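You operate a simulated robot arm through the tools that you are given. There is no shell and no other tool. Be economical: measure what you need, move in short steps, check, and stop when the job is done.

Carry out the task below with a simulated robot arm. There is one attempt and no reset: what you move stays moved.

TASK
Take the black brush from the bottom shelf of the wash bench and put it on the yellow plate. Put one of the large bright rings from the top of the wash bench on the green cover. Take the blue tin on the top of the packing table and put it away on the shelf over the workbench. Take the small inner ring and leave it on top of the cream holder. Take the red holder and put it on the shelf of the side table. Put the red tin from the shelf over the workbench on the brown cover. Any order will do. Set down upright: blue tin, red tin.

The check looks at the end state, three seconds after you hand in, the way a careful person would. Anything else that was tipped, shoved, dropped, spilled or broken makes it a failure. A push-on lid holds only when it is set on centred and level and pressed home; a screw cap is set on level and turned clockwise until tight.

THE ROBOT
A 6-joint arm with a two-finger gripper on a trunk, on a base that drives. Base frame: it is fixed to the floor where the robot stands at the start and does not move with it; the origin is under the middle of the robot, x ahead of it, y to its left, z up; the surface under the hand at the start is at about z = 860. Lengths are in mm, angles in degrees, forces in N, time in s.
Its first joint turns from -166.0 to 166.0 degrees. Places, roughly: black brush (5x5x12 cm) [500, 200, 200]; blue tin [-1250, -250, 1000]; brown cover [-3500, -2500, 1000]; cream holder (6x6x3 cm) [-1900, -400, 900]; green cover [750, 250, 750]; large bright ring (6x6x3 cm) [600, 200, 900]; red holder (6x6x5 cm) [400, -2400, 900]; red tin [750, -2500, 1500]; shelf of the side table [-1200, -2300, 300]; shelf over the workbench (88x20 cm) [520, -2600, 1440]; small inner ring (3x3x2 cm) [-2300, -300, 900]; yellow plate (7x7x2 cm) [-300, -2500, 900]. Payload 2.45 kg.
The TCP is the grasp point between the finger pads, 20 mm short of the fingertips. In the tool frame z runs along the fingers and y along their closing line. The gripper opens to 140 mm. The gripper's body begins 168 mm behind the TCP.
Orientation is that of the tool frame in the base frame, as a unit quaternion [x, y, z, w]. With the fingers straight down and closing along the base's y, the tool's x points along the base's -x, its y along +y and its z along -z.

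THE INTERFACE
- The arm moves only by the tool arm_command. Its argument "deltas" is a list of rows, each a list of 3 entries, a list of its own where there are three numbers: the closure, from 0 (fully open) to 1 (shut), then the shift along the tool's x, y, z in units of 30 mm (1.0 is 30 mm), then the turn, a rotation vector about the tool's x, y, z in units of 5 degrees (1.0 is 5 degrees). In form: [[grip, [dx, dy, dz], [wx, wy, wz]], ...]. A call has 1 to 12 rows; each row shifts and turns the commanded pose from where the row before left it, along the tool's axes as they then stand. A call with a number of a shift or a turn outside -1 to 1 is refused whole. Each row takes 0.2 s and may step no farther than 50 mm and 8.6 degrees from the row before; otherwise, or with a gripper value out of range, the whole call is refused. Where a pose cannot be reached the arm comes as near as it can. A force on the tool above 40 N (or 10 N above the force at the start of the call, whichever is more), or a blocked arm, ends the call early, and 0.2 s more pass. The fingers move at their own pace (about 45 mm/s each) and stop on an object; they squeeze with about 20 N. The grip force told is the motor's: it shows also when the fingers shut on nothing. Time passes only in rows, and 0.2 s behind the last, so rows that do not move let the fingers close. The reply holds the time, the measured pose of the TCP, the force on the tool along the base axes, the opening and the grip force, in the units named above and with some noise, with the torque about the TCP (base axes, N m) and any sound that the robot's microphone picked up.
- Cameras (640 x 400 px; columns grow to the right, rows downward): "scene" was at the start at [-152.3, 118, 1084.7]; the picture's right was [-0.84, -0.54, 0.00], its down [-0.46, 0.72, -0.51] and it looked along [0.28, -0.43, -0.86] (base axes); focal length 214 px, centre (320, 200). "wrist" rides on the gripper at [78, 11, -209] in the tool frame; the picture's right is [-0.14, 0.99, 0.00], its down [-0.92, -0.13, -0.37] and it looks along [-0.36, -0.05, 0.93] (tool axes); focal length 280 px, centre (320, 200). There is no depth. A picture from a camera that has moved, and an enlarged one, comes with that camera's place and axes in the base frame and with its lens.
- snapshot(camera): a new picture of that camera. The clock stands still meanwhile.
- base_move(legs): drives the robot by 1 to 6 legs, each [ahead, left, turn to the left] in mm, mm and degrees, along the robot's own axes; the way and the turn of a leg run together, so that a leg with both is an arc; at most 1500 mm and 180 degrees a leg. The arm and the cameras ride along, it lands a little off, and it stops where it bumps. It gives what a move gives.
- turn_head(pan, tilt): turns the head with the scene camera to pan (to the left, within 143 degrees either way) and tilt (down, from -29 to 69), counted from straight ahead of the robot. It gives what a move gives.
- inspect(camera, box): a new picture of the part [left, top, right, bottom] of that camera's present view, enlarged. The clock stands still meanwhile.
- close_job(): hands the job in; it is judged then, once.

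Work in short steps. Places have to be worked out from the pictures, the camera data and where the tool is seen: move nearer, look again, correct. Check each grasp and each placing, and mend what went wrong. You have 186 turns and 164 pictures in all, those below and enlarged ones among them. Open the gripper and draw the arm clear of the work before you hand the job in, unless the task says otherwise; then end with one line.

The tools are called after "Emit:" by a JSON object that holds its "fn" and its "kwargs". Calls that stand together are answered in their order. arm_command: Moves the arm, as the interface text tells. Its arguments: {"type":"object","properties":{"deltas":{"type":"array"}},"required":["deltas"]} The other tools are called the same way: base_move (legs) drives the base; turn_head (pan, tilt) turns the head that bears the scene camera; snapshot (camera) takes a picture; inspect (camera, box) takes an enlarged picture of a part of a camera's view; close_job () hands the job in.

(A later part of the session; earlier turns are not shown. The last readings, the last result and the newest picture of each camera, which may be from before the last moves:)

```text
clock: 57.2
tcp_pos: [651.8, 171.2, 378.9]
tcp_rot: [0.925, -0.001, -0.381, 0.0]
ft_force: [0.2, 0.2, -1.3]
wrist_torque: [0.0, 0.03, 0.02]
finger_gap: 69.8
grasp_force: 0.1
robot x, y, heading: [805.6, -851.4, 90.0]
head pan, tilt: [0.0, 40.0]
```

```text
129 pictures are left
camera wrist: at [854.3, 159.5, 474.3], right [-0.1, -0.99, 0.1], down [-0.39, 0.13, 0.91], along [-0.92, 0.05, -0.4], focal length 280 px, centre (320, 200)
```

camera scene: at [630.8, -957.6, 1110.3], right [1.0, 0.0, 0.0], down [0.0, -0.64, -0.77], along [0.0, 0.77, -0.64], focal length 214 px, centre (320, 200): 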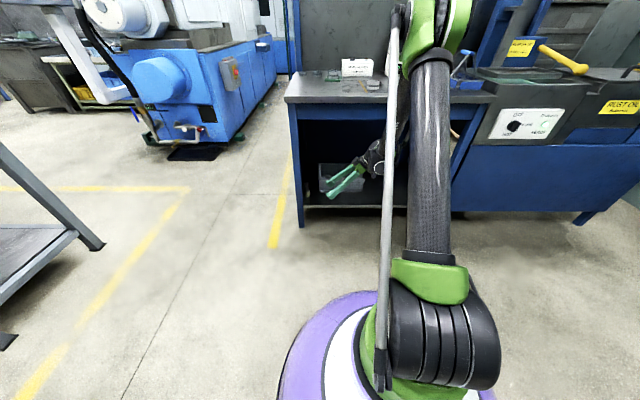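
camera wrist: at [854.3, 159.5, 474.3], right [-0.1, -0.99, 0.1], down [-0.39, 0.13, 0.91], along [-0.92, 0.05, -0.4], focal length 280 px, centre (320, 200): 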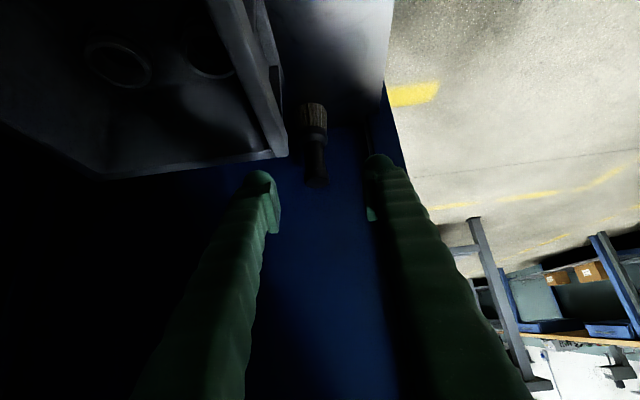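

Brush axis ≈[555, 174], bin corner ≈[610, 200, 314]. I advance along the tool to [562, 174, 305] with the fingers narrowed, then check before closing.

Emit:
{"fn": "arm_command", "kwargs": {"deltas": [[0.58, [-0.08, -0.1, 0.7], [0, 0, 0]], [0.6, [-0.08, 0, 0.8], [0, 0, 0]], [0.6, [-0.08, 0, 0.8], [0, 0, 0]], [0.6, [-0.08, 0, 0.8], [0, 0, 0]], [0.6, [-0.08, 0, 0.7], [0, 0, 0]], [0.6, [0, 0, 0], [0, 0, 0]]]}}

Emit:
{"fn": "snapshot", "kwargs": {"camera": "wrist"}}

```text
clock: 58.6
tcp_pos: [563.4, 170.6, 307.3]
tcp_rot: [0.924, 0.0, -0.381, 0.001]
ft_force: [-0.4, -0.4, 0.4]
wrist_torque: [0.03, -0.03, -0.04]
finger_gap: 55.7
grasp_force: 0.1
robot x, y, heading: [804.9, -854.1, 90.5]
head pan, tilt: [0.0, 40.0]
```

```text
128 pictures are left
camera wrist: at [766.0, 160.0, 402.2], right [-0.1, -0.99, 0.1], down [-0.39, 0.13, 0.91], along [-0.92, 0.05, -0.4], focal length 280 px, centre (320, 200)
```

wrist: 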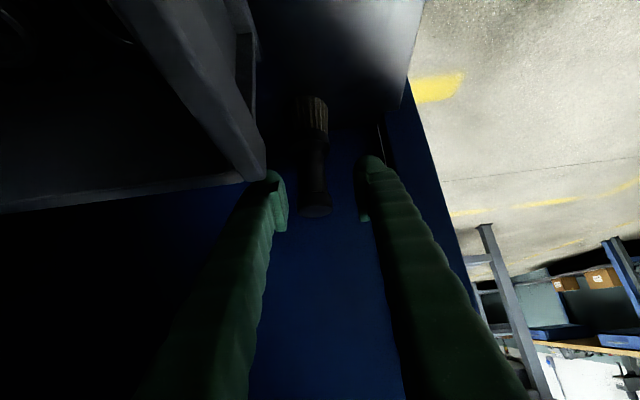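

The handle is between the pads. I close.

Emit:
{"fn": "arm_command", "kwargs": {"deltas": [[0.75, [0, -0.1, 0.1], [0, 0, 0]], [0.85, [0, 0, 0], [0, 0, 0]], [0.9, [0, 0, 0], [0, 0, 0]], [0.9, [0, 0, 0], [0, 0, 0]], [0.9, [0, 0, 0], [0, 0, 0]]]}}

Emit:
{"fn": "inspect", "kwargs": {"camera": "wrist", "box": [240, 60, 400, 260]}}

```text
clock: 59.8
tcp_pos: [561.1, 173.7, 304.9]
tcp_rot: [0.924, -0.001, -0.382, 0.001]
ft_force: [0.7, -0.2, -0.6]
wrist_torque: [0.04, -0.02, 0.0]
finger_gap: 24.6
grasp_force: 20.3
robot x, y, heading: [806.4, -851.7, 90.2]
head pan, tilt: [0.0, 40.0]
```

```text
2.00 times, centred on (320, 160) of wrist
camera zoom: at [763.7, 163.6, 400.7], right [-0.1, -0.99, 0.1], down [-0.39, 0.13, 0.91], along [-0.91, 0.05, -0.4], focal length 561 px, centre (320, 280)
```

zoom: 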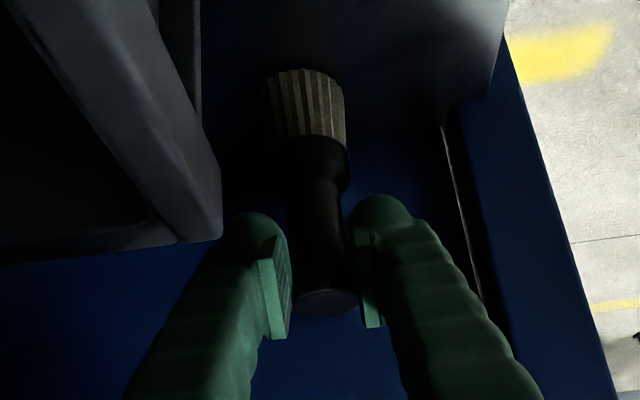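

Handle gripped (24.6 mm). I lift ~50 mm and draw out toward −y.

Emit:
{"fn": "arm_command", "kwargs": {"deltas": [[0.95, [-0.4, 0, -0.4], [0, 0, 0]], [0.95, [-0.4, 0, -0.4], [0, 0, 0]], [0.95, [-0.3, 0, -0.4], [0, 0, 0]], [0.95, [0.2, 1, -0.2], [0, 0, 0]], [0.95, [0.2, 1, -0.2], [0, 0, 0]], [0.95, [0.2, 1, -0.2], [0, 0, 0]], [0.95, [0.2, 1, -0.2], [0, 0, 0]], [0.95, [0, 1, 0], [0, 0, 0]], [0.95, [0, 1, 0], [0, 0, 0]], [0.95, [0, 1, 0], [0, 0, 0]], [0.95, [0, 1, 0], [0, 0, 0]], [0.95, [0, 0, 0], [0, 0, 0]]]}}

Emit:
{"fn": "snapshot", "kwargs": {"camera": "wrist"}}

Emit:
{"fn": "snapshot", "kwargs": {"camera": "scene"}}

```text
clock: 62.4
tcp_pos: [595.3, -64.1, 354.1]
tcp_rot: [0.924, 0.001, -0.382, 0.001]
ft_force: [0.1, -0.8, -0.7]
wrist_torque: [0.0, -0.03, 0.02]
finger_gap: 24.1
grasp_force: 20.2
robot x, y, heading: [806.9, -857.4, 90.2]
head pan, tilt: [0.0, 40.0]
```

```text
126 pictures are left
camera wrist: at [797.5, -75.2, 448.7], right [-0.1, -0.99, 0.1], down [-0.39, 0.13, 0.91], along [-0.92, 0.05, -0.4], focal length 280 px, centre (320, 200)
```

wrist: 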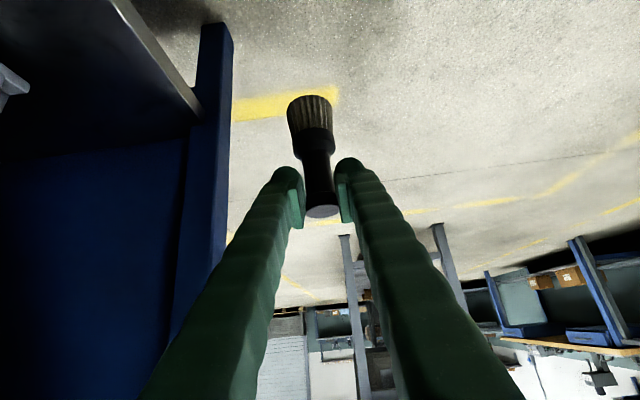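

```text
125 pictures are left
camera scene: at [630.7, -957.6, 1110.3], right [1.0, 0.0, 0.0], down [0.0, -0.64, -0.77], along [0.0, 0.77, -0.64], focal length 214 px, centre (320, 200)
```

scene: 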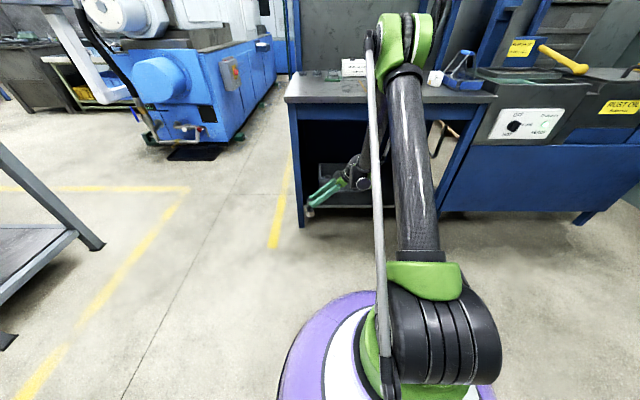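

The brush is held upright. I back off and raise the arm to carrying height.

Emit:
{"fn": "base_move", "kwargs": {"legs": [[-250, 0, 0]]}}

Emit:
{"fn": "arm_command", "kwargs": {"deltas": [[0.95, [-1, 0, -1], [0, 0, 0]], [0.95, [-1, 0, -1], [0, 0, 0]], [0.95, [-1, 0, -1], [0, 0, 0]], [0.95, [-1, 0, -1], [0, 0, 0]], [0.95, [-1, 0, -1], [0, 0, 0]], [0.95, [-1, 0, -1], [0, 0, 0]], [0.95, [-1, 0, -1], [0, 0, 0]], [0.95, [-1, 0, -1], [0, 0, 0]], [0.95, [-1, 0, -1], [0, 0, 0]], [0.95, [-1, 0, -1], [0, 0, 0]], [0.95, [-1, 0, -1], [0, 0, 0]], [0.95, [-1, 0, -1], [0, 0, 0]]]}}

Emit:
{"fn": "arm_command", "kwargs": {"deltas": [[0.95, [-0.8, 0.5, -0.8], [0, 0, 0]], [0.95, [-0.8, 0.5, -0.8], [0, 0, 0]], [0.95, [-0.8, 0.5, -0.8], [0, 0, 0]], [0.95, [-0.8, 0.5, -0.8], [0, 0, 0]], [0.95, [-0.8, 0.5, -0.8], [0, 0, 0]], [0.95, [-0.8, 0.5, -0.8], [0, 0, 0]], [0.95, [-0.8, 0.5, -0.8], [0, 0, 0]], [0.95, [0, 1, 0], [0, 0, 0]], [0.95, [0, 1, 0], [0, 0, 0]], [0.95, [0, 1, 0], [0, 0, 0]], [0.95, [0, 1, 0], [0, 0, 0]]]}}

Emit:
{"fn": "turn_head", "kwargs": {"pan": -100, "tilt": 25}}

Emit:
{"fn": "snapshot", "kwargs": {"camera": "scene"}}

```text
clock: 64.3
tcp_pos: [595.1, -314.7, 354.0]
tcp_rot: [0.924, 0.001, -0.381, 0.0]
ft_force: [-0.3, -1.0, -0.6]
wrist_torque: [0.02, 0.0, -0.02]
finger_gap: 24.1
grasp_force: 20.5
robot x, y, heading: [805.0, -1105.5, 90.2]
head pan, tilt: [0.0, 40.0]
```

```text
clock: 66.9
tcp_pos: [596.3, -314.7, 862.6]
tcp_rot: [0.924, 0.001, -0.382, 0.001]
ft_force: [0.6, 0.1, -0.6]
wrist_torque: [-0.01, -0.02, 0.05]
finger_gap: 24.2
grasp_force: 20.2
robot x, y, heading: [801.7, -1106.1, 90.2]
head pan, tilt: [0.0, 40.0]
```

```text
clock: 69.3
tcp_pos: [594.1, -539.5, 1100.5]
tcp_rot: [0.924, 0.0, -0.382, 0.0]
ft_force: [0.0, 0.4, -1.0]
wrist_torque: [-0.02, 0.03, 0.0]
finger_gap: 24.4
grasp_force: 20.2
robot x, y, heading: [805.8, -1102.2, 90.1]
head pan, tilt: [0.0, 40.0]
```

```text
clock: 71.0
tcp_pos: [594.2, -539.5, 1101.1]
tcp_rot: [0.924, 0.001, -0.382, 0.001]
ft_force: [0.4, 0.0, -1.1]
wrist_torque: [-0.01, 0.0, -0.01]
finger_gap: 24.2
grasp_force: 19.8
robot x, y, heading: [806.8, -1109.2, 90.2]
head pan, tilt: [-100.0, 25.0]
```

```text
124 pictures are left
camera scene: at [722.2, -1310.3, 1133.6], right [-0.17, -0.99, 0.0], down [-0.42, 0.07, -0.91], along [0.89, -0.15, -0.42], focal length 214 px, centre (320, 200)
```

scene: 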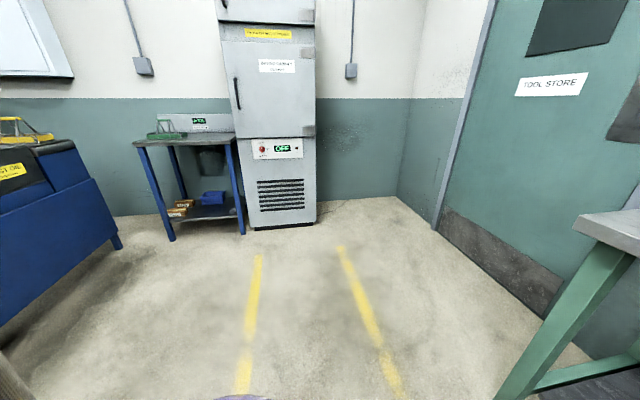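

Clear floor. I turn left 180° and drive toward the table with the yellow plate, stopping well short to look.

Emit:
{"fn": "base_move", "kwargs": {"legs": [[0, 0, 180], [0, -1000, 0], [350, 0, 0]]}}

Emit:
{"fn": "turn_head", "kwargs": {"pan": 0, "tilt": 25}}

Emit:
{"fn": "snapshot", "kwargs": {"camera": "scene"}}

```text
clock: 85.4
tcp_pos: [34.7, -2026.7, 1101.6]
tcp_rot: [-0.006, 0.925, 0.003, 0.381]
ft_force: [-0.8, 0.0, -0.3]
wrist_torque: [0.0, -0.03, -0.01]
finger_gap: 6.8
grasp_force: 0.0
robot x, y, heading: [-188.3, -1468.7, -89.1]
head pan, tilt: [-100.0, 25.0]
```

```text
clock: 87.2
tcp_pos: [34.4, -2028.1, 1100.9]
tcp_rot: [-0.005, 0.924, 0.002, 0.382]
ft_force: [-0.1, 0.2, -0.8]
wrist_torque: [0.01, -0.05, -0.01]
finger_gap: 7.0
grasp_force: 0.1
robot x, y, heading: [-182.6, -1464.6, -89.2]
head pan, tilt: [0.0, 25.0]
```

```text
123 pictures are left
camera scene: at [-9.9, -1365.0, 1133.6], right [-1.0, -0.01, 0.0], down [-0.01, 0.42, -0.91], along [0.01, -0.91, -0.42], focal length 214 px, centre (320, 200)
```

scene: 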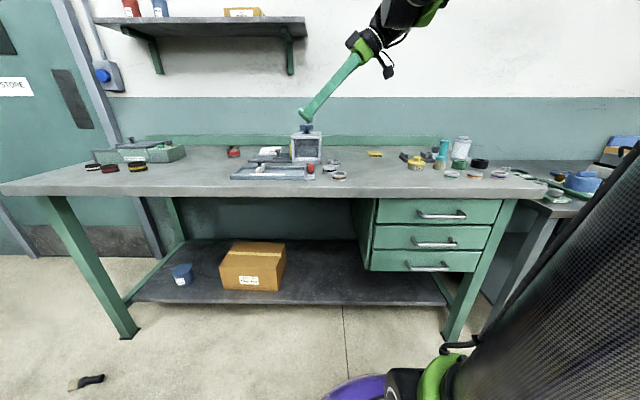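

The brush slipped out during the drive: gap is 7 mm and I see it lying on the floor near [1000, -1870]. I'll recover it, gripping lower on the handle. First a zoom of the tabletop while I'm here.

Emit:
{"fn": "inspect", "kwargs": {"camera": "scene", "box": [220, 120, 540, 210]}}

Emit:
{"fn": "base_move", "kwargs": {"legs": [[-200, 0, -1], [0, 1190, 0]]}}

Emit:
{"fn": "turn_head", "kwargs": {"pan": 0, "tilt": 55}}

Emit:
{"fn": "snapshot", "kwargs": {"camera": "scene"}}

```text
2.00 times, centred on (380, 165) of scene
camera zoom: at [-9.9, -1365.0, 1133.6], right [-1.0, -0.01, 0.0], down [-0.01, 0.42, -0.91], along [0.01, -0.91, -0.42], focal length 429 px, centre (200, 270)
```

zoom: 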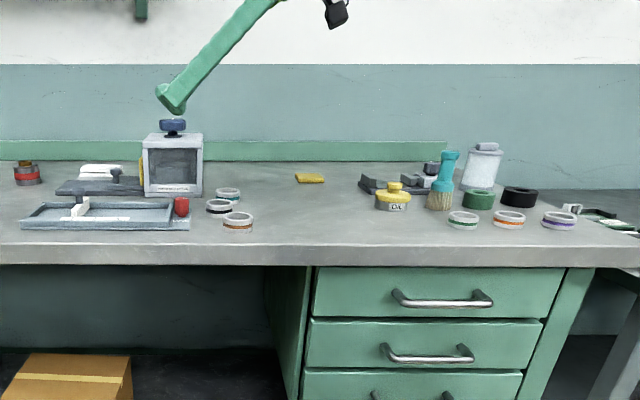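

```text
clock: 94.4
tcp_pos: [1212.5, -1829.5, 1101.1]
tcp_rot: [0.0, 0.924, 0.001, 0.382]
ft_force: [0.0, 0.3, -0.3]
wrist_torque: [0.02, -0.01, 0.02]
finger_gap: 7.0
grasp_force: 0.0
robot x, y, heading: [999.9, -1265.4, -90.2]
head pan, tilt: [0.0, 25.0]
```

```text
clock: 95.3
tcp_pos: [1212.7, -1829.7, 1100.5]
tcp_rot: [0.001, 0.924, 0.001, 0.382]
ft_force: [0.4, -0.4, -0.1]
wrist_torque: [0.0, 0.01, 0.02]
finger_gap: 7.0
grasp_force: 0.0
robot x, y, heading: [999.5, -1264.8, -89.9]
head pan, tilt: [0.0, 55.0]
```

```text
121 pictures are left
camera scene: at [1177.5, -1146.7, 1089.7], right [-1.0, 0.0, 0.0], down [0.0, 0.82, -0.57], along [0.0, -0.57, -0.82], focal length 214 px, centre (320, 200)
```

scene: 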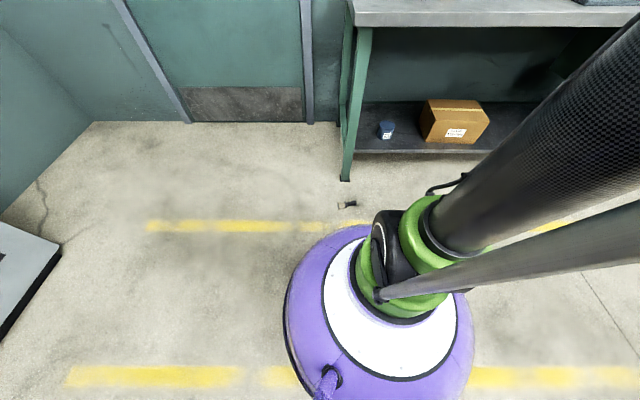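

Brush found at about [1015, -1861]. Zoom for orientation.

Emit:
{"fn": "inspect", "kwargs": {"camera": "scene", "box": [320, 180, 376, 215]}}

```text
11.43 times, centred on (348, 198) of scene
camera zoom: at [1177.5, -1146.7, 1089.7], right [-1.0, 0.0, 0.0], down [0.0, 0.82, -0.57], along [0.0, -0.57, -0.82], focal length 2451 px, centre (0, 229)
```

zoom: 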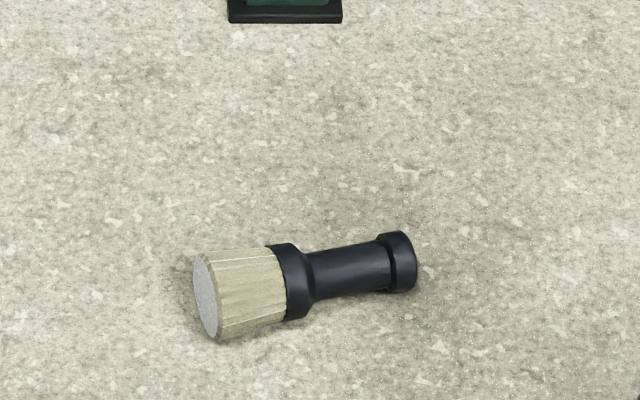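

The brush lies with the bristles toward +x; the handle has a thin neck (at ≈[994, -1863]) and an end knob – I had gripped the knob. My current 45° tool tilt suits it. I reposition the base, then extend and lower.

Emit:
{"fn": "base_move", "kwargs": {"legs": [[-180, -205, 0]]}}

Emit:
{"fn": "arm_command", "kwargs": {"deltas": [[0.4, [0, -1, 0], [-0.632, 0, -0.632]], [0.4, [0, -1, 0], [-0.632, 0, -0.632]], [0.4, [0, -1, 0], [-0.632, 0, -0.632]], [0.4, [0, -1, 0], [0, 0, 0]], [0.4, [0.7, -0.9, 0.7], [0, 0, 0]], [0.4, [0.9, -0.6, 0.9], [0, 0, 0]], [0.4, [0.9, -0.6, 0.9], [0, 0, 0]], [0.4, [1, 0, 1], [0, 0, 0]], [0.4, [1, 0, 1], [0, 0, 0]], [0.4, [1, 0, 1], [0, 0, 0]], [0.4, [1, 0, 1], [0, 0, 0]], [0.4, [1, 0, 1], [0, 0, 0]]]}}

Emit:
{"fn": "arm_command", "kwargs": {"deltas": [[0.4, [1, 0, 1], [0, 0, 0]], [0.4, [1, 0, 1], [0, 0, 0]], [0.4, [1, 0, 1], [0, 0, 0]], [0.4, [1, 0, 1], [0, 0, 0]], [0.4, [1, 0, 1], [0, 0, 0]], [0.4, [1, 0, 1], [0, 0, 0]], [0.4, [1, 0, 1], [0, 0, 0]], [0.4, [1, 0, 1], [0, 0, 0]], [0.4, [0, 0, 0], [0, 0, 0]]]}}

Emit:
{"fn": "snapshot", "kwargs": {"camera": "wrist"}}

```text
clock: 97.3
tcp_pos: [1005.4, -1650.5, 1100.8]
tcp_rot: [0.003, 0.924, -0.001, 0.382]
ft_force: [0.1, -0.8, -0.9]
wrist_torque: [0.01, 0.0, 0.0]
finger_gap: 7.2
grasp_force: 0.0
robot x, y, heading: [798.7, -1082.4, -90.2]
head pan, tilt: [0.0, 55.0]
```

```text
clock: 99.9
tcp_pos: [1031.3, -1830.8, 783.9]
tcp_rot: [-0.106, 0.918, 0.044, 0.379]
ft_force: [0.3, -0.1, -0.2]
wrist_torque: [-0.02, -0.03, 0.0]
finger_gap: 84.0
grasp_force: 0.0
robot x, y, heading: [795.9, -1081.5, -90.1]
head pan, tilt: [0.0, 55.0]
```

```text
clock: 101.9
tcp_pos: [1033.7, -1830.3, 442.6]
tcp_rot: [-0.105, 0.918, 0.044, 0.38]
ft_force: [-0.1, 0.5, 0.6]
wrist_torque: [0.01, -0.01, 0.02]
finger_gap: 83.9
grasp_force: 0.0
robot x, y, heading: [796.2, -1085.6, -90.1]
head pan, tilt: [0.0, 55.0]
```

```text
119 pictures are left
camera wrist: at [832.5, -1866.5, 537.2], right [-0.13, 0.99, 0.1], down [0.41, -0.04, 0.91], along [0.9, 0.16, -0.4], focal length 280 px, centre (320, 200)
```

wrist: 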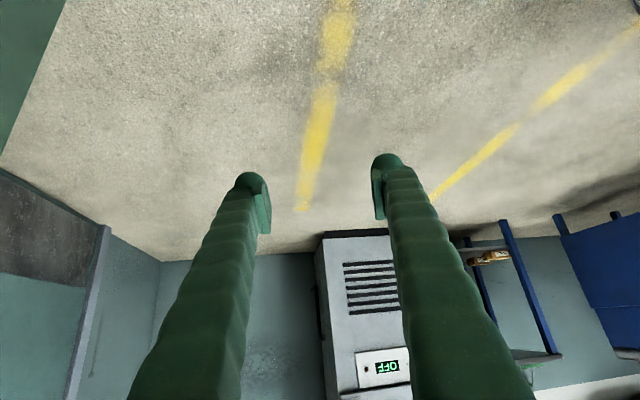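

The brush is below view. I lower to z≈130 over its estimated place and look with both cameras.

Emit:
{"fn": "arm_command", "kwargs": {"deltas": [[0.4, [0.937, -0.084, 0.696], [0, 0, 0]], [0.4, [0.937, -0.084, 0.696], [0, 0, 0]], [0.4, [0.937, -0.084, 0.696], [0, 0, 0]], [0.4, [0.937, -0.084, 0.696], [0, 0, 0]], [0.4, [0.937, -0.084, 0.696], [0, 0, 0]], [0.4, [0.937, -0.084, 0.696], [0, 0, 0]], [0.4, [0.937, -0.084, 0.696], [0, 0, 0]], [0.4, [0.937, -0.084, 0.696], [0, 0, 0]], [0.4, [0.937, -0.084, 0.696], [0, 0, 0]], [0.4, [0, 0, 0], [0, 0, 0]]]}}

Emit:
{"fn": "snapshot", "kwargs": {"camera": "wrist"}}

Emit:
{"fn": "snapshot", "kwargs": {"camera": "scene"}}

```text
clock: 104.1
tcp_pos: [993.0, -1862.9, 132.0]
tcp_rot: [-0.106, 0.918, 0.044, 0.379]
ft_force: [-0.9, 0.0, -0.3]
wrist_torque: [-0.01, -0.02, 0.01]
finger_gap: 84.4
grasp_force: 0.0
robot x, y, heading: [793.7, -1079.2, -90.2]
head pan, tilt: [0.0, 55.0]
```

```text
118 pictures are left
camera wrist: at [792.4, -1898.7, 225.9], right [-0.13, 0.99, 0.1], down [0.41, -0.04, 0.91], along [0.9, 0.16, -0.4], focal length 280 px, centre (320, 200)
```

wrist: 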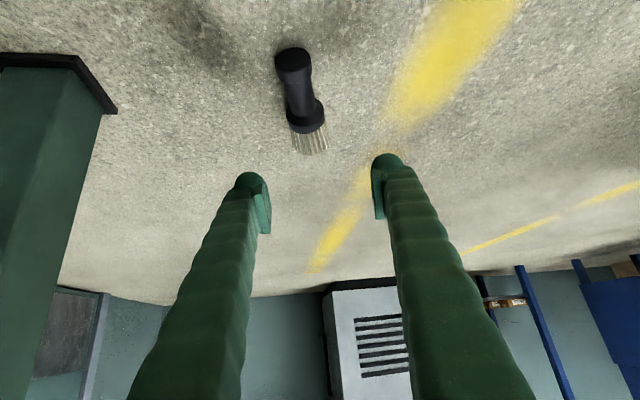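

```text
117 pictures are left
camera scene: at [972.5, -967.5, 1089.6], right [-1.0, 0.0, 0.0], down [0.0, 0.82, -0.57], along [0.0, -0.57, -0.82], focal length 214 px, centre (320, 200)
```

scene: 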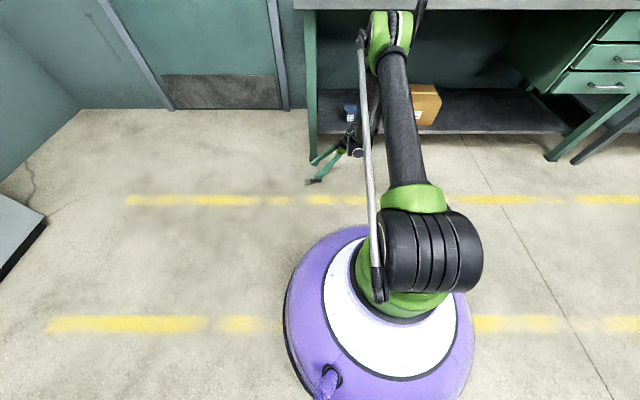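

Brush neck refined to ≈[991, -1871]. I lower over it to TCP z≈34.

Emit:
{"fn": "arm_command", "kwargs": {"deltas": [[0.45, [0.6, -0.08, 0.55], [0, 0, 0]], [0.5, [0.6, -0.08, 0.55], [0, 0, 0]], [0.5, [0.6, -0.08, 0.55], [0, 0, 0]], [0.5, [0.55, 0, 0.5], [0, 0, 0]], [0.5, [0, 0, 0], [0, 0, 0]]]}}

Emit:
{"fn": "snapshot", "kwargs": {"camera": "wrist"}}

```text
clock: 105.3
tcp_pos: [989.5, -1864.5, 63.2]
tcp_rot: [-0.106, 0.919, 0.044, 0.378]
ft_force: [-0.4, -0.1, 0.1]
wrist_torque: [0.02, 0.01, 0.01]
finger_gap: 70.0
grasp_force: 0.0
out of reach, approached as far as the arm can: row 3, 4
robot x, y, heading: [795.1, -1085.9, -90.1]
head pan, tilt: [0.0, 55.0]
```

```text
116 pictures are left
camera wrist: at [789.9, -1900.4, 158.2], right [-0.13, 0.99, 0.1], down [0.41, -0.04, 0.91], along [0.9, 0.16, -0.4], focal length 280 px, centre (320, 200)
```

wrist: 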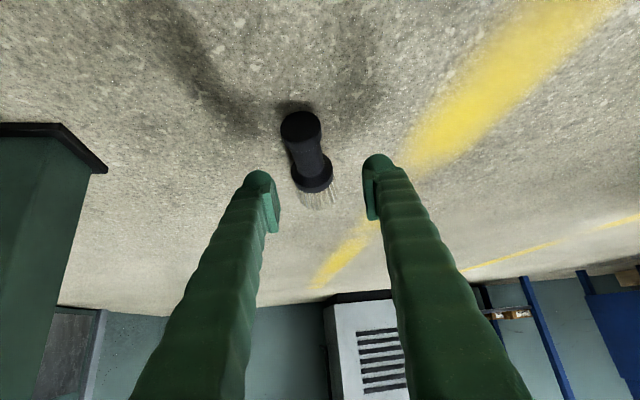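

Too far extended: I raise, drive 130 mm closer, bring the arm back by that amount and look.

Emit:
{"fn": "arm_command", "kwargs": {"deltas": [[0.5, [-0.9, 0, -0.9], [0, 0, 0]], [0.5, [-0.9, 0, -0.9], [0, 0, 0]], [0.5, [-0.9, 0, -0.9], [0, 0, 0]]]}}

Emit:
{"fn": "base_move", "kwargs": {"legs": [[130, 0, 0]]}}

Emit:
{"fn": "arm_command", "kwargs": {"deltas": [[0.5, [0.15, 0.9, -0.15], [0, 0, 0]], [0.5, [0.15, 0.9, -0.15], [0, 0, 0]], [0.5, [0.15, 0.9, -0.15], [0, 0, 0]], [0.5, [0.15, 0.9, -0.15], [0, 0, 0]], [0.5, [0.15, 0.5, -0.15], [0, 0, 0]], [0.5, [0, 0, 0], [0, 0, 0]]]}}

Emit:
{"fn": "snapshot", "kwargs": {"camera": "wrist"}}

```text
clock: 106.1
tcp_pos: [990.7, -1864.5, 177.9]
tcp_rot: [-0.106, 0.918, 0.045, 0.378]
ft_force: [-0.8, -0.2, 0.1]
wrist_torque: [0.03, 0.04, 0.01]
finger_gap: 69.9
grasp_force: 0.0
robot x, y, heading: [795.0, -1088.4, -90.2]
head pan, tilt: [0.0, 55.0]
```

```text
clock: 107.3
tcp_pos: [989.8, -1994.1, 177.8]
tcp_rot: [-0.105, 0.918, 0.044, 0.379]
ft_force: [0.3, 0.1, 0.0]
wrist_torque: [0.03, 0.0, 0.02]
finger_gap: 70.0
grasp_force: 0.0
robot x, y, heading: [796.7, -1212.9, -90.3]
head pan, tilt: [0.0, 55.0]
```

```text
clock: 108.8
tcp_pos: [926.4, -1950.8, 202.2]
tcp_rot: [-0.107, 0.918, 0.047, 0.379]
ft_force: [0.3, -0.6, 0.7]
wrist_torque: [-0.01, -0.01, 0.0]
finger_gap: 69.8
grasp_force: 0.1
out of reach, approached as far as the arm can: row 2, 3, 4, 5
robot x, y, heading: [794.1, -1211.3, -90.2]
head pan, tilt: [0.0, 55.0]
```

```text
115 pictures are left
camera wrist: at [725.5, -1988.0, 297.4], right [-0.13, 0.99, 0.1], down [0.41, -0.04, 0.91], along [0.9, 0.16, -0.4], focal length 280 px, centre (320, 200)
```

wrist: 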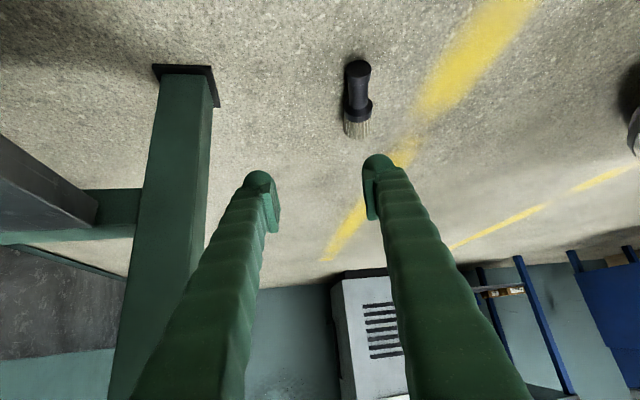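

So the limit here is being too near, not too far. I back up 220 mm and extend the arm instead.

Emit:
{"fn": "base_move", "kwargs": {"legs": [[-220, 0, 0]]}}

Emit:
{"fn": "arm_command", "kwargs": {"deltas": [[0.5, [-0.4, -0.9, 0.4], [0, 0, 0]], [0.5, [-0.4, -0.9, 0.4], [0, 0, 0]], [0.5, [-0.4, -0.9, 0.4], [0, 0, 0]], [0.5, [-0.2, -0.9, 0.2], [0, 0, 0]], [0.5, [0, 0, 0], [0, 0, 0]]]}}

Emit:
{"fn": "snapshot", "kwargs": {"camera": "wrist"}}

```text
clock: 110.5
tcp_pos: [927.5, -1728.1, 202.3]
tcp_rot: [-0.107, 0.918, 0.047, 0.379]
ft_force: [-0.9, -0.4, 0.3]
wrist_torque: [0.0, 0.01, 0.0]
finger_gap: 69.9
grasp_force: 0.1
robot x, y, heading: [791.4, -991.1, -89.7]
head pan, tilt: [0.0, 55.0]
```

```text
clock: 111.7
tcp_pos: [1009.8, -1820.0, 204.2]
tcp_rot: [-0.107, 0.918, 0.046, 0.379]
ft_force: [-0.3, -0.1, 0.3]
wrist_torque: [0.02, -0.03, -0.01]
finger_gap: 70.2
grasp_force: 0.0
robot x, y, heading: [795.7, -991.2, -90.1]
head pan, tilt: [0.0, 55.0]
```

```text
114 pictures are left
camera wrist: at [810.9, -1856.8, 299.1], right [-0.14, 0.99, 0.1], down [0.41, -0.04, 0.91], along [0.9, 0.17, -0.4], focal length 280 px, centre (320, 200)
```

wrist: 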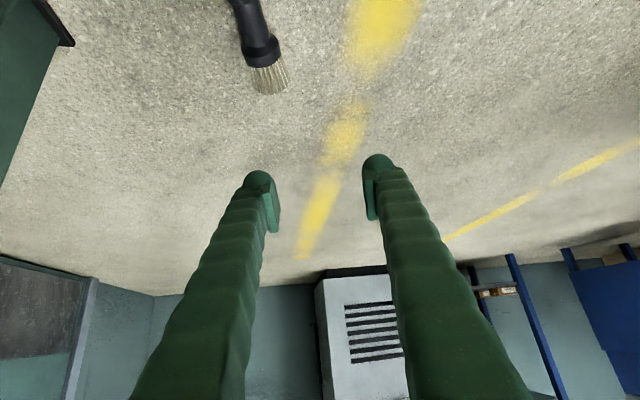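

I approach above the neck to z≈70 and check.

Emit:
{"fn": "arm_command", "kwargs": {"deltas": [[0.5, [0.78, -0.3, 0.49], [0, 0, 0]], [0.5, [0.78, -0.3, 0.49], [0, 0, 0]], [0.5, [0.78, -0.3, 0.49], [0, 0, 0]], [0.5, [0.78, -0.3, 0.49], [0, 0, 0]], [0.5, [0.78, -0.3, 0.49], [0, 0, 0]], [0.5, [0, 0, 0], [0, 0, 0]]]}}

Emit:
{"fn": "snapshot", "kwargs": {"camera": "wrist"}}

```text
clock: 113.0
tcp_pos: [994.5, -1859.5, 93.0]
tcp_rot: [-0.108, 0.918, 0.048, 0.379]
ft_force: [0.4, 0.4, 0.3]
wrist_torque: [0.0, -0.02, -0.03]
finger_gap: 69.9
grasp_force: 0.0
out of reach, approached as far as the arm can: row 5
robot x, y, heading: [797.6, -990.8, -90.2]
head pan, tilt: [0.0, 55.0]
```

```text
113 pictures are left
camera wrist: at [794.5, -1896.1, 188.8], right [-0.14, 0.99, 0.1], down [0.41, -0.04, 0.91], along [0.9, 0.17, -0.4], focal length 280 px, centre (320, 200)
```

wrist: 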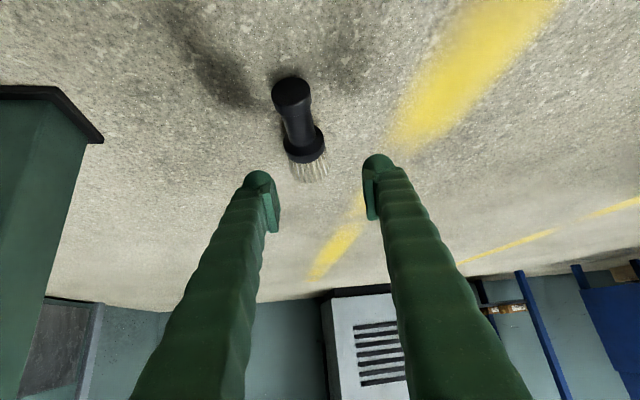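

The reachable band is narrow at floor level with 45° tilt; tilting the tool steeper (25° from vertical) gains height for the wrist. I raise, drive 80 mm forward, and re-tilt.

Emit:
{"fn": "arm_command", "kwargs": {"deltas": [[0.5, [-0.9, 0, -0.9], [0, 0, 0]], [0.5, [-0.9, 0, -0.9], [0, 0, 0]], [0.5, [0, 0, 0], [0, 1, 0]], [0.5, [0, 0, 0], [0, 1, 0]], [0.5, [0, 0, 0], [0, 1, 0]], [0.5, [0, 0, 0], [0, 1, 0]]]}}

Emit:
{"fn": "base_move", "kwargs": {"legs": [[80, 0, 0]]}}

Emit:
{"fn": "snapshot", "kwargs": {"camera": "wrist"}}

```text
clock: 114.5
tcp_pos: [993.6, -1860.2, 170.0]
tcp_rot: [-0.114, 0.97, 0.027, 0.215]
ft_force: [-0.2, -0.3, 0.5]
wrist_torque: [0.02, 0.02, 0.0]
finger_gap: 69.9
grasp_force: 0.0
robot x, y, heading: [794.3, -993.5, -90.1]
head pan, tilt: [0.0, 55.0]
```

```text
clock: 115.5
tcp_pos: [994.6, -1939.5, 169.9]
tcp_rot: [-0.114, 0.97, 0.028, 0.214]
ft_force: [-0.7, 0.5, 0.3]
wrist_torque: [0.01, -0.01, -0.02]
finger_gap: 69.9
grasp_force: 0.1
robot x, y, heading: [797.0, -1072.8, -89.7]
head pan, tilt: [0.0, 55.0]
```

```text
112 pictures are left
camera wrist: at [837.9, -1967.0, 328.8], right [-0.11, 0.99, 0.06], down [0.69, 0.03, 0.72], along [0.71, 0.12, -0.69], focal length 280 px, centre (320, 200)
```

wrist: 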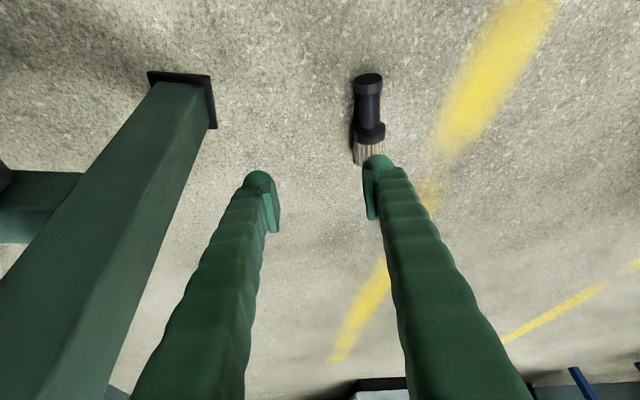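

Neck confirmed at ≈[993, -1873]. I move back over it, then down to z≈70.

Emit:
{"fn": "arm_command", "kwargs": {"deltas": [[0.5, [-0.13, 0.72, 0.06], [0, 0, 0]], [0.5, [-0.13, 0.72, 0.06], [0, 0, 0]], [0.5, [-0.12, 0.72, 0.06], [0, 0, 0]], [0.5, [0.35, 0, 0.75], [0, 0, 0]], [0.5, [0.35, 0, 0.75], [0, 0, 0]], [0.5, [0.35, 0, 0.75], [0, 0, 0]], [0.5, [0.35, 0, 0.75], [0, 0, 0]], [0.5, [0, 0, 0], [0, 0, 0]]]}}

Emit:
{"fn": "snapshot", "kwargs": {"camera": "wrist"}}

```text
clock: 117.3
tcp_pos: [990.7, -1874.4, 71.8]
tcp_rot: [-0.114, 0.97, 0.028, 0.213]
ft_force: [0.0, 0.7, -0.9]
wrist_torque: [0.01, -0.02, -0.02]
finger_gap: 69.9
grasp_force: 0.1
robot x, y, heading: [801.9, -1069.2, -90.0]
head pan, tilt: [0.0, 55.0]
```

```text
111 pictures are left
camera wrist: at [833.6, -1901.1, 230.4], right [-0.11, 0.99, 0.06], down [0.69, 0.03, 0.72], along [0.71, 0.12, -0.69], focal length 280 px, centre (320, 200)
```

wrist: 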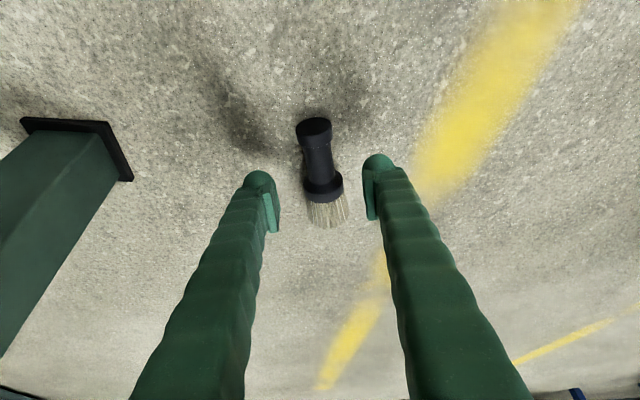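

Well centred. Down to z≈33 and close.

Emit:
{"fn": "arm_command", "kwargs": {"deltas": [[0.5, [0.25, 0.03, 0.57], [0, 0, 0]], [0.5, [0.25, 0, 0.57], [0, 0, 0]], [0.5, [0, 0, 0], [0, 0, 0]], [0.75, [0, 0, 0], [0, 0, 0]], [0.85, [0, 0, 0], [0, 0, 0]], [0.95, [0, 0, 0], [0, 0, 0]], [0.95, [0, 0, 0], [0, 0, 0]], [0.95, [0, 0, 0], [0, 0, 0]]]}}

Emit:
{"fn": "snapshot", "kwargs": {"camera": "wrist"}}

```text
clock: 119.1
tcp_pos: [991.1, -1873.2, 34.4]
tcp_rot: [-0.114, 0.97, 0.028, 0.214]
ft_force: [-0.2, 0.1, 0.3]
wrist_torque: [0.02, 0.05, 0.0]
finger_gap: 26.0
grasp_force: 19.9
robot x, y, heading: [795.4, -1070.6, -89.9]
head pan, tilt: [0.0, 55.0]
```

```text
110 pictures are left
camera wrist: at [834.7, -1899.8, 192.8], right [-0.11, 0.99, 0.06], down [0.69, 0.03, 0.72], along [0.71, 0.12, -0.69], focal length 280 px, centre (320, 200)
```

wrist: 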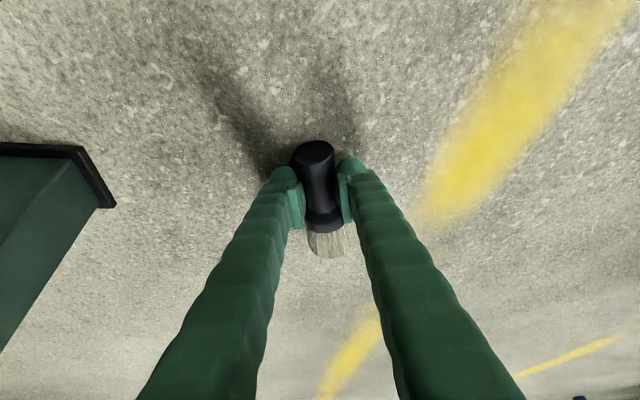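

Gripped at 26 mm. I lift and check that it comes along.

Emit:
{"fn": "arm_command", "kwargs": {"deltas": [[0.95, [-0.46, 0, -1], [0, 0, 0]], [0.95, [-0.46, 0, -1], [0, 0, 0]], [0.95, [-0.46, 0, -1], [0, 0, 0]], [0.95, [-0.46, 0, -1], [0, 0, 0]], [0.95, [-0.46, 0, -1], [0, 0, 0]], [0.95, [-0.46, 0, -1], [0, 0, 0]], [0.95, [-0.46, 0, -1], [0, 0, 0]], [0.95, [-0.46, 0, -1], [0, 0, 0]], [0.95, [-0.46, 0, -1], [0, 0, 0]], [0.95, [-0.46, 0, -1], [0, 0, 0]], [0.95, [-0.46, 0, -1], [0, 0, 0]], [0.95, [-0.46, 0, -1], [0, 0, 0]]]}}

Emit:
{"fn": "snapshot", "kwargs": {"camera": "wrist"}}

```text
clock: 121.7
tcp_pos: [991.1, -1874.9, 431.0]
tcp_rot: [-0.115, 0.97, 0.029, 0.213]
ft_force: [0.2, 0.0, -0.5]
wrist_torque: [-0.01, 0.03, 0.01]
finger_gap: 26.4
grasp_force: 19.8
robot x, y, heading: [796.2, -1067.9, -90.2]
head pan, tilt: [0.0, 55.0]
```

```text
109 pictures are left
camera wrist: at [834.3, -1901.4, 589.7], right [-0.11, 0.99, 0.06], down [0.69, 0.03, 0.72], along [0.71, 0.12, -0.69], focal length 280 px, centre (320, 200)
```

wrist: 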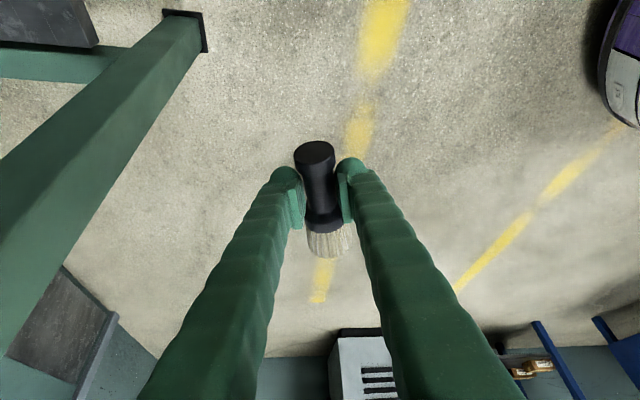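

Held firmly. I back the base away, and raise the arm to carrying height.

Emit:
{"fn": "base_move", "kwargs": {"legs": [[-200, 0, 0]]}}

Emit:
{"fn": "arm_command", "kwargs": {"deltas": [[0.95, [-0.46, 0.3, -1], [0, 0, 0]], [0.95, [-0.46, 0.3, -1], [0, 0, 0]], [0.95, [-0.46, 0.3, -1], [0, 0, 0]], [0.95, [-0.46, 0.3, -1], [0, 0, 0]], [0.95, [-0.46, 0.3, -1], [0, 0, 0]], [0.95, [-0.46, 0.3, -1], [0, 0, 0]], [0.95, [-0.46, 0.3, -1], [0, 0, 0]], [0.95, [-0.46, 0.3, -1], [0, 0, 0]], [0.95, [-0.46, 0.3, -1], [0, 0, 0]], [0.95, [-0.46, 0.3, -1], [0, 0, 0]], [0.95, [-0.46, 0.3, -1], [0, 0, 0]], [0.95, [-0.46, 0.3, -1], [0, 0, 0]]]}}

Emit:
{"fn": "arm_command", "kwargs": {"deltas": [[0.95, [-0.46, 0, -1], [0, 0, 0]], [0.95, [-0.46, 0, -1], [0, 0, 0]], [0.95, [-0.46, 0, -1], [0, 0, 0]], [0.95, [-0.46, 0, -1], [0, 0, 0]], [0.95, [-0.46, 0, -1], [0, 0, 0]], [0.95, [0, 0, 0], [0, 1, 0]], [0.95, [0, 0, 0], [0, 1, 0]], [0.95, [0, 0, 0], [0, 1, 0]], [0.95, [0, 0, 0], [0, 1, 0]], [0.95, [0, 0, 0], [0, 1, 0]], [0.95, [0, 0, 0], [0, 1, 0]]]}}

Emit:
{"fn": "arm_command", "kwargs": {"deltas": [[0.95, [0, 0, 0], [0, 1, 0]], [0.95, [0, 0, 0], [0, 1, 0]], [0.95, [0, 0, 0], [0, 1, 0]], [0.95, [0, 0, 0], [0, 1, 0]], [0.95, [0, 0, 0], [0, 1, 0]], [0.95, [0, 0, 0], [0, 1, 0]], [0.95, [0, 0, 0], [0, 1, 0]], [0.95, [0, 0, 0], [0, 1, 0]], [0.95, [0, 0, 0], [0, 1, 0]], [0.95, [0, 0, 0], [0, 1, 0]], [0.95, [0, 0, 0], [0, 1, 0]], [0.95, [0, 0, 0], [0, 1, 0]]]}}

Emit:
{"fn": "snapshot", "kwargs": {"camera": "wrist"}}

```text
clock: 123.3
tcp_pos: [993.6, -1672.5, 432.0]
tcp_rot: [-0.116, 0.97, 0.028, 0.214]
ft_force: [0.0, -0.3, -1.0]
wrist_torque: [-0.01, 0.02, 0.0]
finger_gap: 26.5
grasp_force: 19.5
robot x, y, heading: [793.0, -865.9, -89.8]
head pan, tilt: [0.0, 55.0]
```

```text
clock: 125.9
tcp_pos: [967.0, -1569.7, 829.9]
tcp_rot: [-0.116, 0.969, 0.028, 0.215]
ft_force: [0.3, -0.3, 0.1]
wrist_torque: [0.03, -0.02, -0.02]
finger_gap: 26.2
grasp_force: 20.1
robot x, y, heading: [791.9, -874.2, -89.8]
head pan, tilt: [0.0, 55.0]
```

```text
clock: 128.3
tcp_pos: [967.3, -1570.3, 992.2]
tcp_rot: [-0.119, 0.992, -0.003, -0.045]
ft_force: [-0.5, 0.8, -1.1]
wrist_torque: [0.0, 0.0, -0.02]
finger_gap: 26.3
grasp_force: 19.8
robot x, y, heading: [796.6, -870.8, -89.9]
head pan, tilt: [0.0, 55.0]
```

```text
clock: 130.9
tcp_pos: [967.7, -1571.8, 991.9]
tcp_rot: [-0.102, 0.836, -0.062, -0.535]
ft_force: [-0.4, 0.3, -0.2]
wrist_torque: [0.02, -0.01, 0.01]
finger_gap: 26.3
grasp_force: 19.9
robot x, y, heading: [795.9, -872.8, -89.8]
head pan, tilt: [0.0, 55.0]
```

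```text
108 pictures are left
camera wrist: at [1117.5, -1524.2, 1153.7], right [-0.18, 0.98, -0.12], down [0.73, 0.05, -0.68], along [-0.66, -0.21, -0.72], focal length 280 px, centre (320, 200)
```

wrist: 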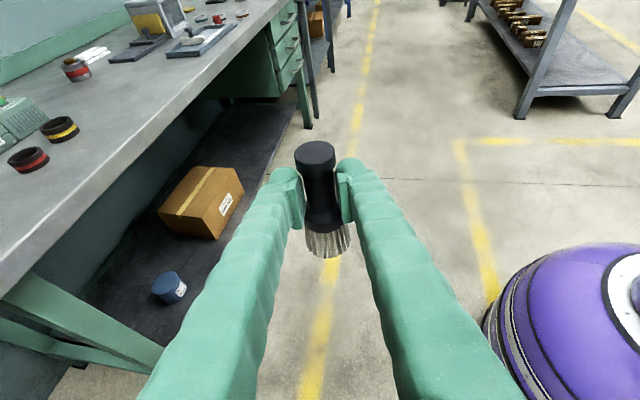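

Brush now upright, tool 25° below horizontal. I yaw the tool to point straight ahead of the robot (−y).

Emit:
{"fn": "arm_command", "kwargs": {"deltas": [[0.95, [0, 0, 0], [0.906, 0, -0.423]], [0.95, [0, 0, 0], [0.906, 0, -0.423]], [0.95, [0, 0, 0], [0.906, 0, -0.423]], [0.95, [0, 0, 0], [0.906, 0, -0.423]], [0.95, [0, 0, 0], [0.906, 0, -0.423]], [0.95, [0, 0, 0], [0.906, 0, -0.423]], [0.95, [0, 0, 0], [0.906, 0, -0.423]], [0.95, [0, 0, 0], [0.906, 0, -0.423]], [0.95, [0, 0, 0], [0.906, 0, -0.423]], [0.95, [0, 0, 0], [0.906, 0, -0.423]], [0.95, [0, 0, 0], [0.906, 0, -0.423]], [0.95, [0, 0, 0], [0.906, 0, -0.423]]]}}

Emit:
{"fn": "arm_command", "kwargs": {"deltas": [[0.95, [0, 0, 0], [0.906, 0, -0.423]], [0.95, [0, 0, 0], [0.906, 0, -0.423]], [0.95, [0, 0, 0], [0.906, 0, -0.423]], [0.95, [0, 0, 0], [0.3, 0, -0.14]]]}}

Emit:
{"fn": "snapshot", "kwargs": {"camera": "wrist"}}

```text
clock: 133.5
tcp_pos: [967.3, -1571.5, 992.3]
tcp_rot: [-0.508, 0.675, -0.32, -0.429]
ft_force: [-0.9, -0.5, -0.4]
wrist_torque: [0.02, 0.0, -0.03]
finger_gap: 26.2
grasp_force: 20.6
robot x, y, heading: [793.4, -869.1, -89.6]
head pan, tilt: [0.0, 55.0]
```

```text
clock: 134.5
tcp_pos: [968.4, -1570.1, 992.7]
tcp_rot: [0.6, -0.594, 0.38, 0.377]
ft_force: [-0.5, -0.7, -0.6]
wrist_torque: [0.01, 0.01, 0.03]
finger_gap: 25.8
grasp_force: 20.1
robot x, y, heading: [795.2, -869.9, -89.7]
head pan, tilt: [0.0, 55.0]
```

```text
107 pictures are left
camera wrist: at [955.7, -1415.2, 1154.7], right [-0.99, 0.05, -0.12], down [0.12, 0.73, -0.68], along [0.05, -0.69, -0.73], focal length 280 px, centre (320, 200)
```

wrist: 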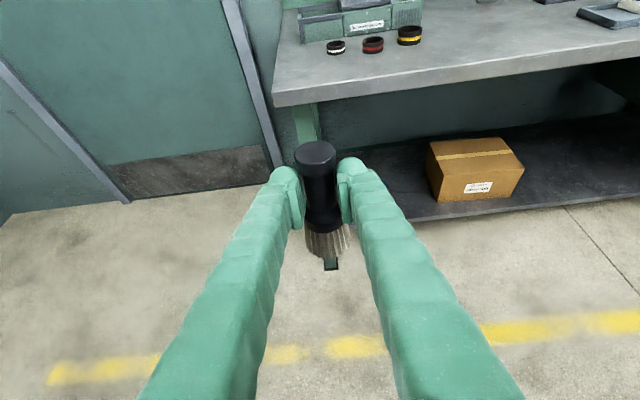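

Brush firmly held. I raise a bit and drive to in front of the yellow plate, estimated at [-296, -2538].

Emit:
{"fn": "arm_command", "kwargs": {"deltas": [[0.95, [0.95, 0, -0.44], [0, 0, 0]], [0.95, [0.95, 0, -0.44], [0, 0, 0]], [0.95, [0.95, 0, -0.44], [0, 0, 0]], [0.95, [0.95, 0, -0.44], [0, 0, 0]]]}}

Emit:
{"fn": "base_move", "kwargs": {"legs": [[400, 0, 0], [0, -640, 0], [0, -625, 0]]}}

Emit:
{"fn": "turn_head", "kwargs": {"pan": 0, "tilt": 25}}

Emit:
{"fn": "snapshot", "kwargs": {"camera": "scene"}}

Emit:
{"fn": "snapshot", "kwargs": {"camera": "wrist"}}

```text
clock: 135.5
tcp_pos: [968.5, -1571.5, 1117.1]
tcp_rot: [0.599, -0.595, 0.38, 0.378]
ft_force: [0.0, -0.4, -0.5]
wrist_torque: [0.02, 0.0, -0.02]
finger_gap: 26.6
grasp_force: 19.8
robot x, y, heading: [792.8, -871.2, -89.7]
head pan, tilt: [0.0, 55.0]
```

```text
clock: 144.3
tcp_pos: [-304.5, -1982.8, 1116.9]
tcp_rot: [0.599, -0.595, 0.379, 0.379]
ft_force: [-0.8, 0.4, -1.1]
wrist_torque: [0.02, 0.01, 0.0]
finger_gap: 26.3
grasp_force: 19.7
robot x, y, heading: [-475.2, -1280.5, -90.1]
head pan, tilt: [0.0, 55.0]
```

```text
clock: 145.3
tcp_pos: [-304.9, -1982.6, 1116.9]
tcp_rot: [0.599, -0.595, 0.379, 0.379]
ft_force: [0.7, -0.2, -0.7]
wrist_torque: [0.03, -0.01, 0.04]
finger_gap: 26.1
grasp_force: 20.1
robot x, y, heading: [-478.5, -1279.8, -90.0]
head pan, tilt: [0.0, 25.0]
```

```text
106 pictures are left
camera scene: at [-300.6, -1182.8, 1133.5], right [-1.0, 0.0, 0.0], down [0.0, 0.42, -0.91], along [0.0, -0.91, -0.42], focal length 214 px, centre (320, 200)
```

scene: 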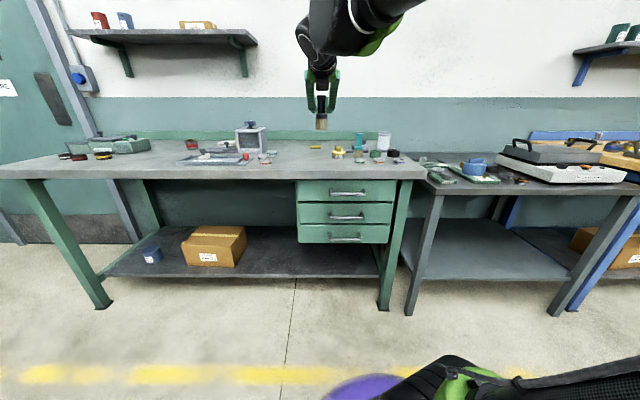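

```text
105 pictures are left
camera wrist: at [-315.8, -1826.6, 1278.9], right [-0.99, 0.05, -0.12], down [0.12, 0.73, -0.68], along [0.05, -0.69, -0.73], focal length 280 px, centre (320, 200)
```

wrist: 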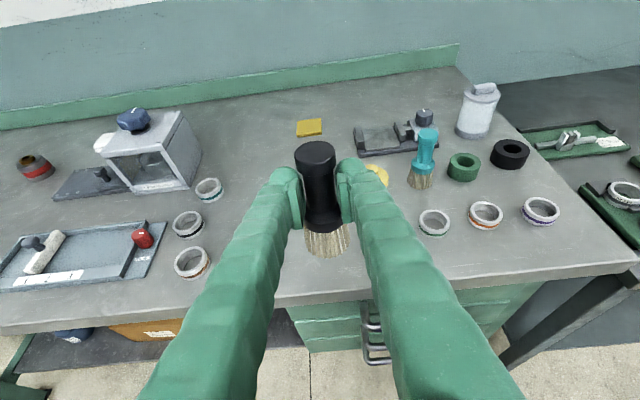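

The yellow plate shows at about [-276, -2484]. I drive 300 mm closer and extend the arm toward it.

Emit:
{"fn": "base_move", "kwargs": {"legs": [[300, 0, 0]]}}

Emit:
{"fn": "arm_command", "kwargs": {"deltas": [[0.95, [0.1, -0.16, 0.87], [0, 0, 0]], [0.95, [0.1, -0.16, 0.87], [0, 0, 0]], [0.95, [0.1, -0.16, 0.87], [0, 0, 0]], [0.95, [0.1, -0.16, 0.87], [0, 0, 0]], [0.95, [0.1, -0.16, 0.87], [0, 0, 0]], [0.95, [0, 0, 0], [0, 0, 0]]]}}

Emit:
{"fn": "snapshot", "kwargs": {"camera": "wrist"}}

Emit:
{"fn": "inspect", "kwargs": {"camera": "scene", "box": [220, 90, 420, 215]}}

```text
clock: 147.3
tcp_pos: [-304.8, -2285.5, 1116.9]
tcp_rot: [0.599, -0.596, 0.379, 0.379]
ft_force: [-0.8, 0.6, 0.3]
wrist_torque: [-0.02, 0.0, 0.0]
finger_gap: 26.2
grasp_force: 20.3
robot x, y, heading: [-478.0, -1585.4, -90.1]
head pan, tilt: [0.0, 25.0]
```

```text
clock: 148.7
tcp_pos: [-279.5, -2409.9, 1076.7]
tcp_rot: [0.599, -0.595, 0.379, 0.378]
ft_force: [0.1, -0.3, -0.5]
wrist_torque: [0.01, 0.0, -0.03]
finger_gap: 26.3
grasp_force: 19.6
robot x, y, heading: [-475.8, -1585.9, -89.8]
head pan, tilt: [0.0, 25.0]
```

```text
104 pictures are left
camera wrist: at [-290.0, -2254.7, 1237.8], right [-0.99, 0.05, -0.12], down [0.12, 0.73, -0.68], along [0.05, -0.69, -0.73], focal length 280 px, centre (320, 200)
```

wrist: 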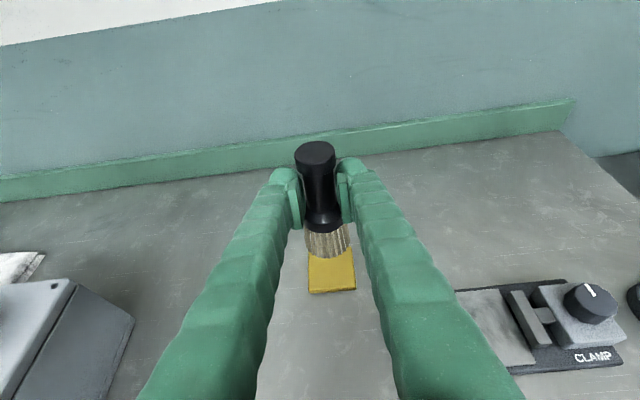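

```text
3.20 times, centred on (320, 152) of scene
camera zoom: at [-299.6, -1486.3, 1133.6], right [-1.0, 0.0, 0.0], down [0.0, 0.42, -0.91], along [0.0, -0.91, -0.42], focal length 686 px, centre (320, 352)
```

zoom: 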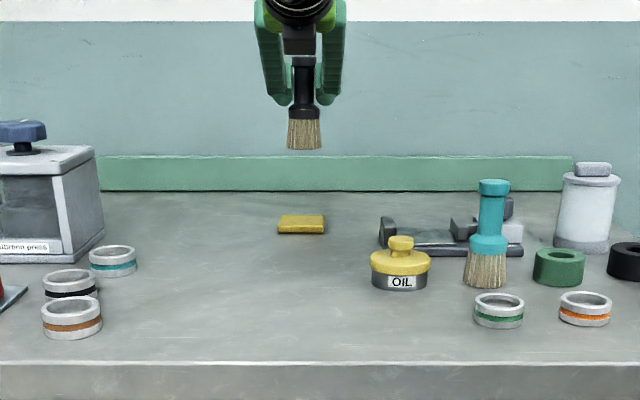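

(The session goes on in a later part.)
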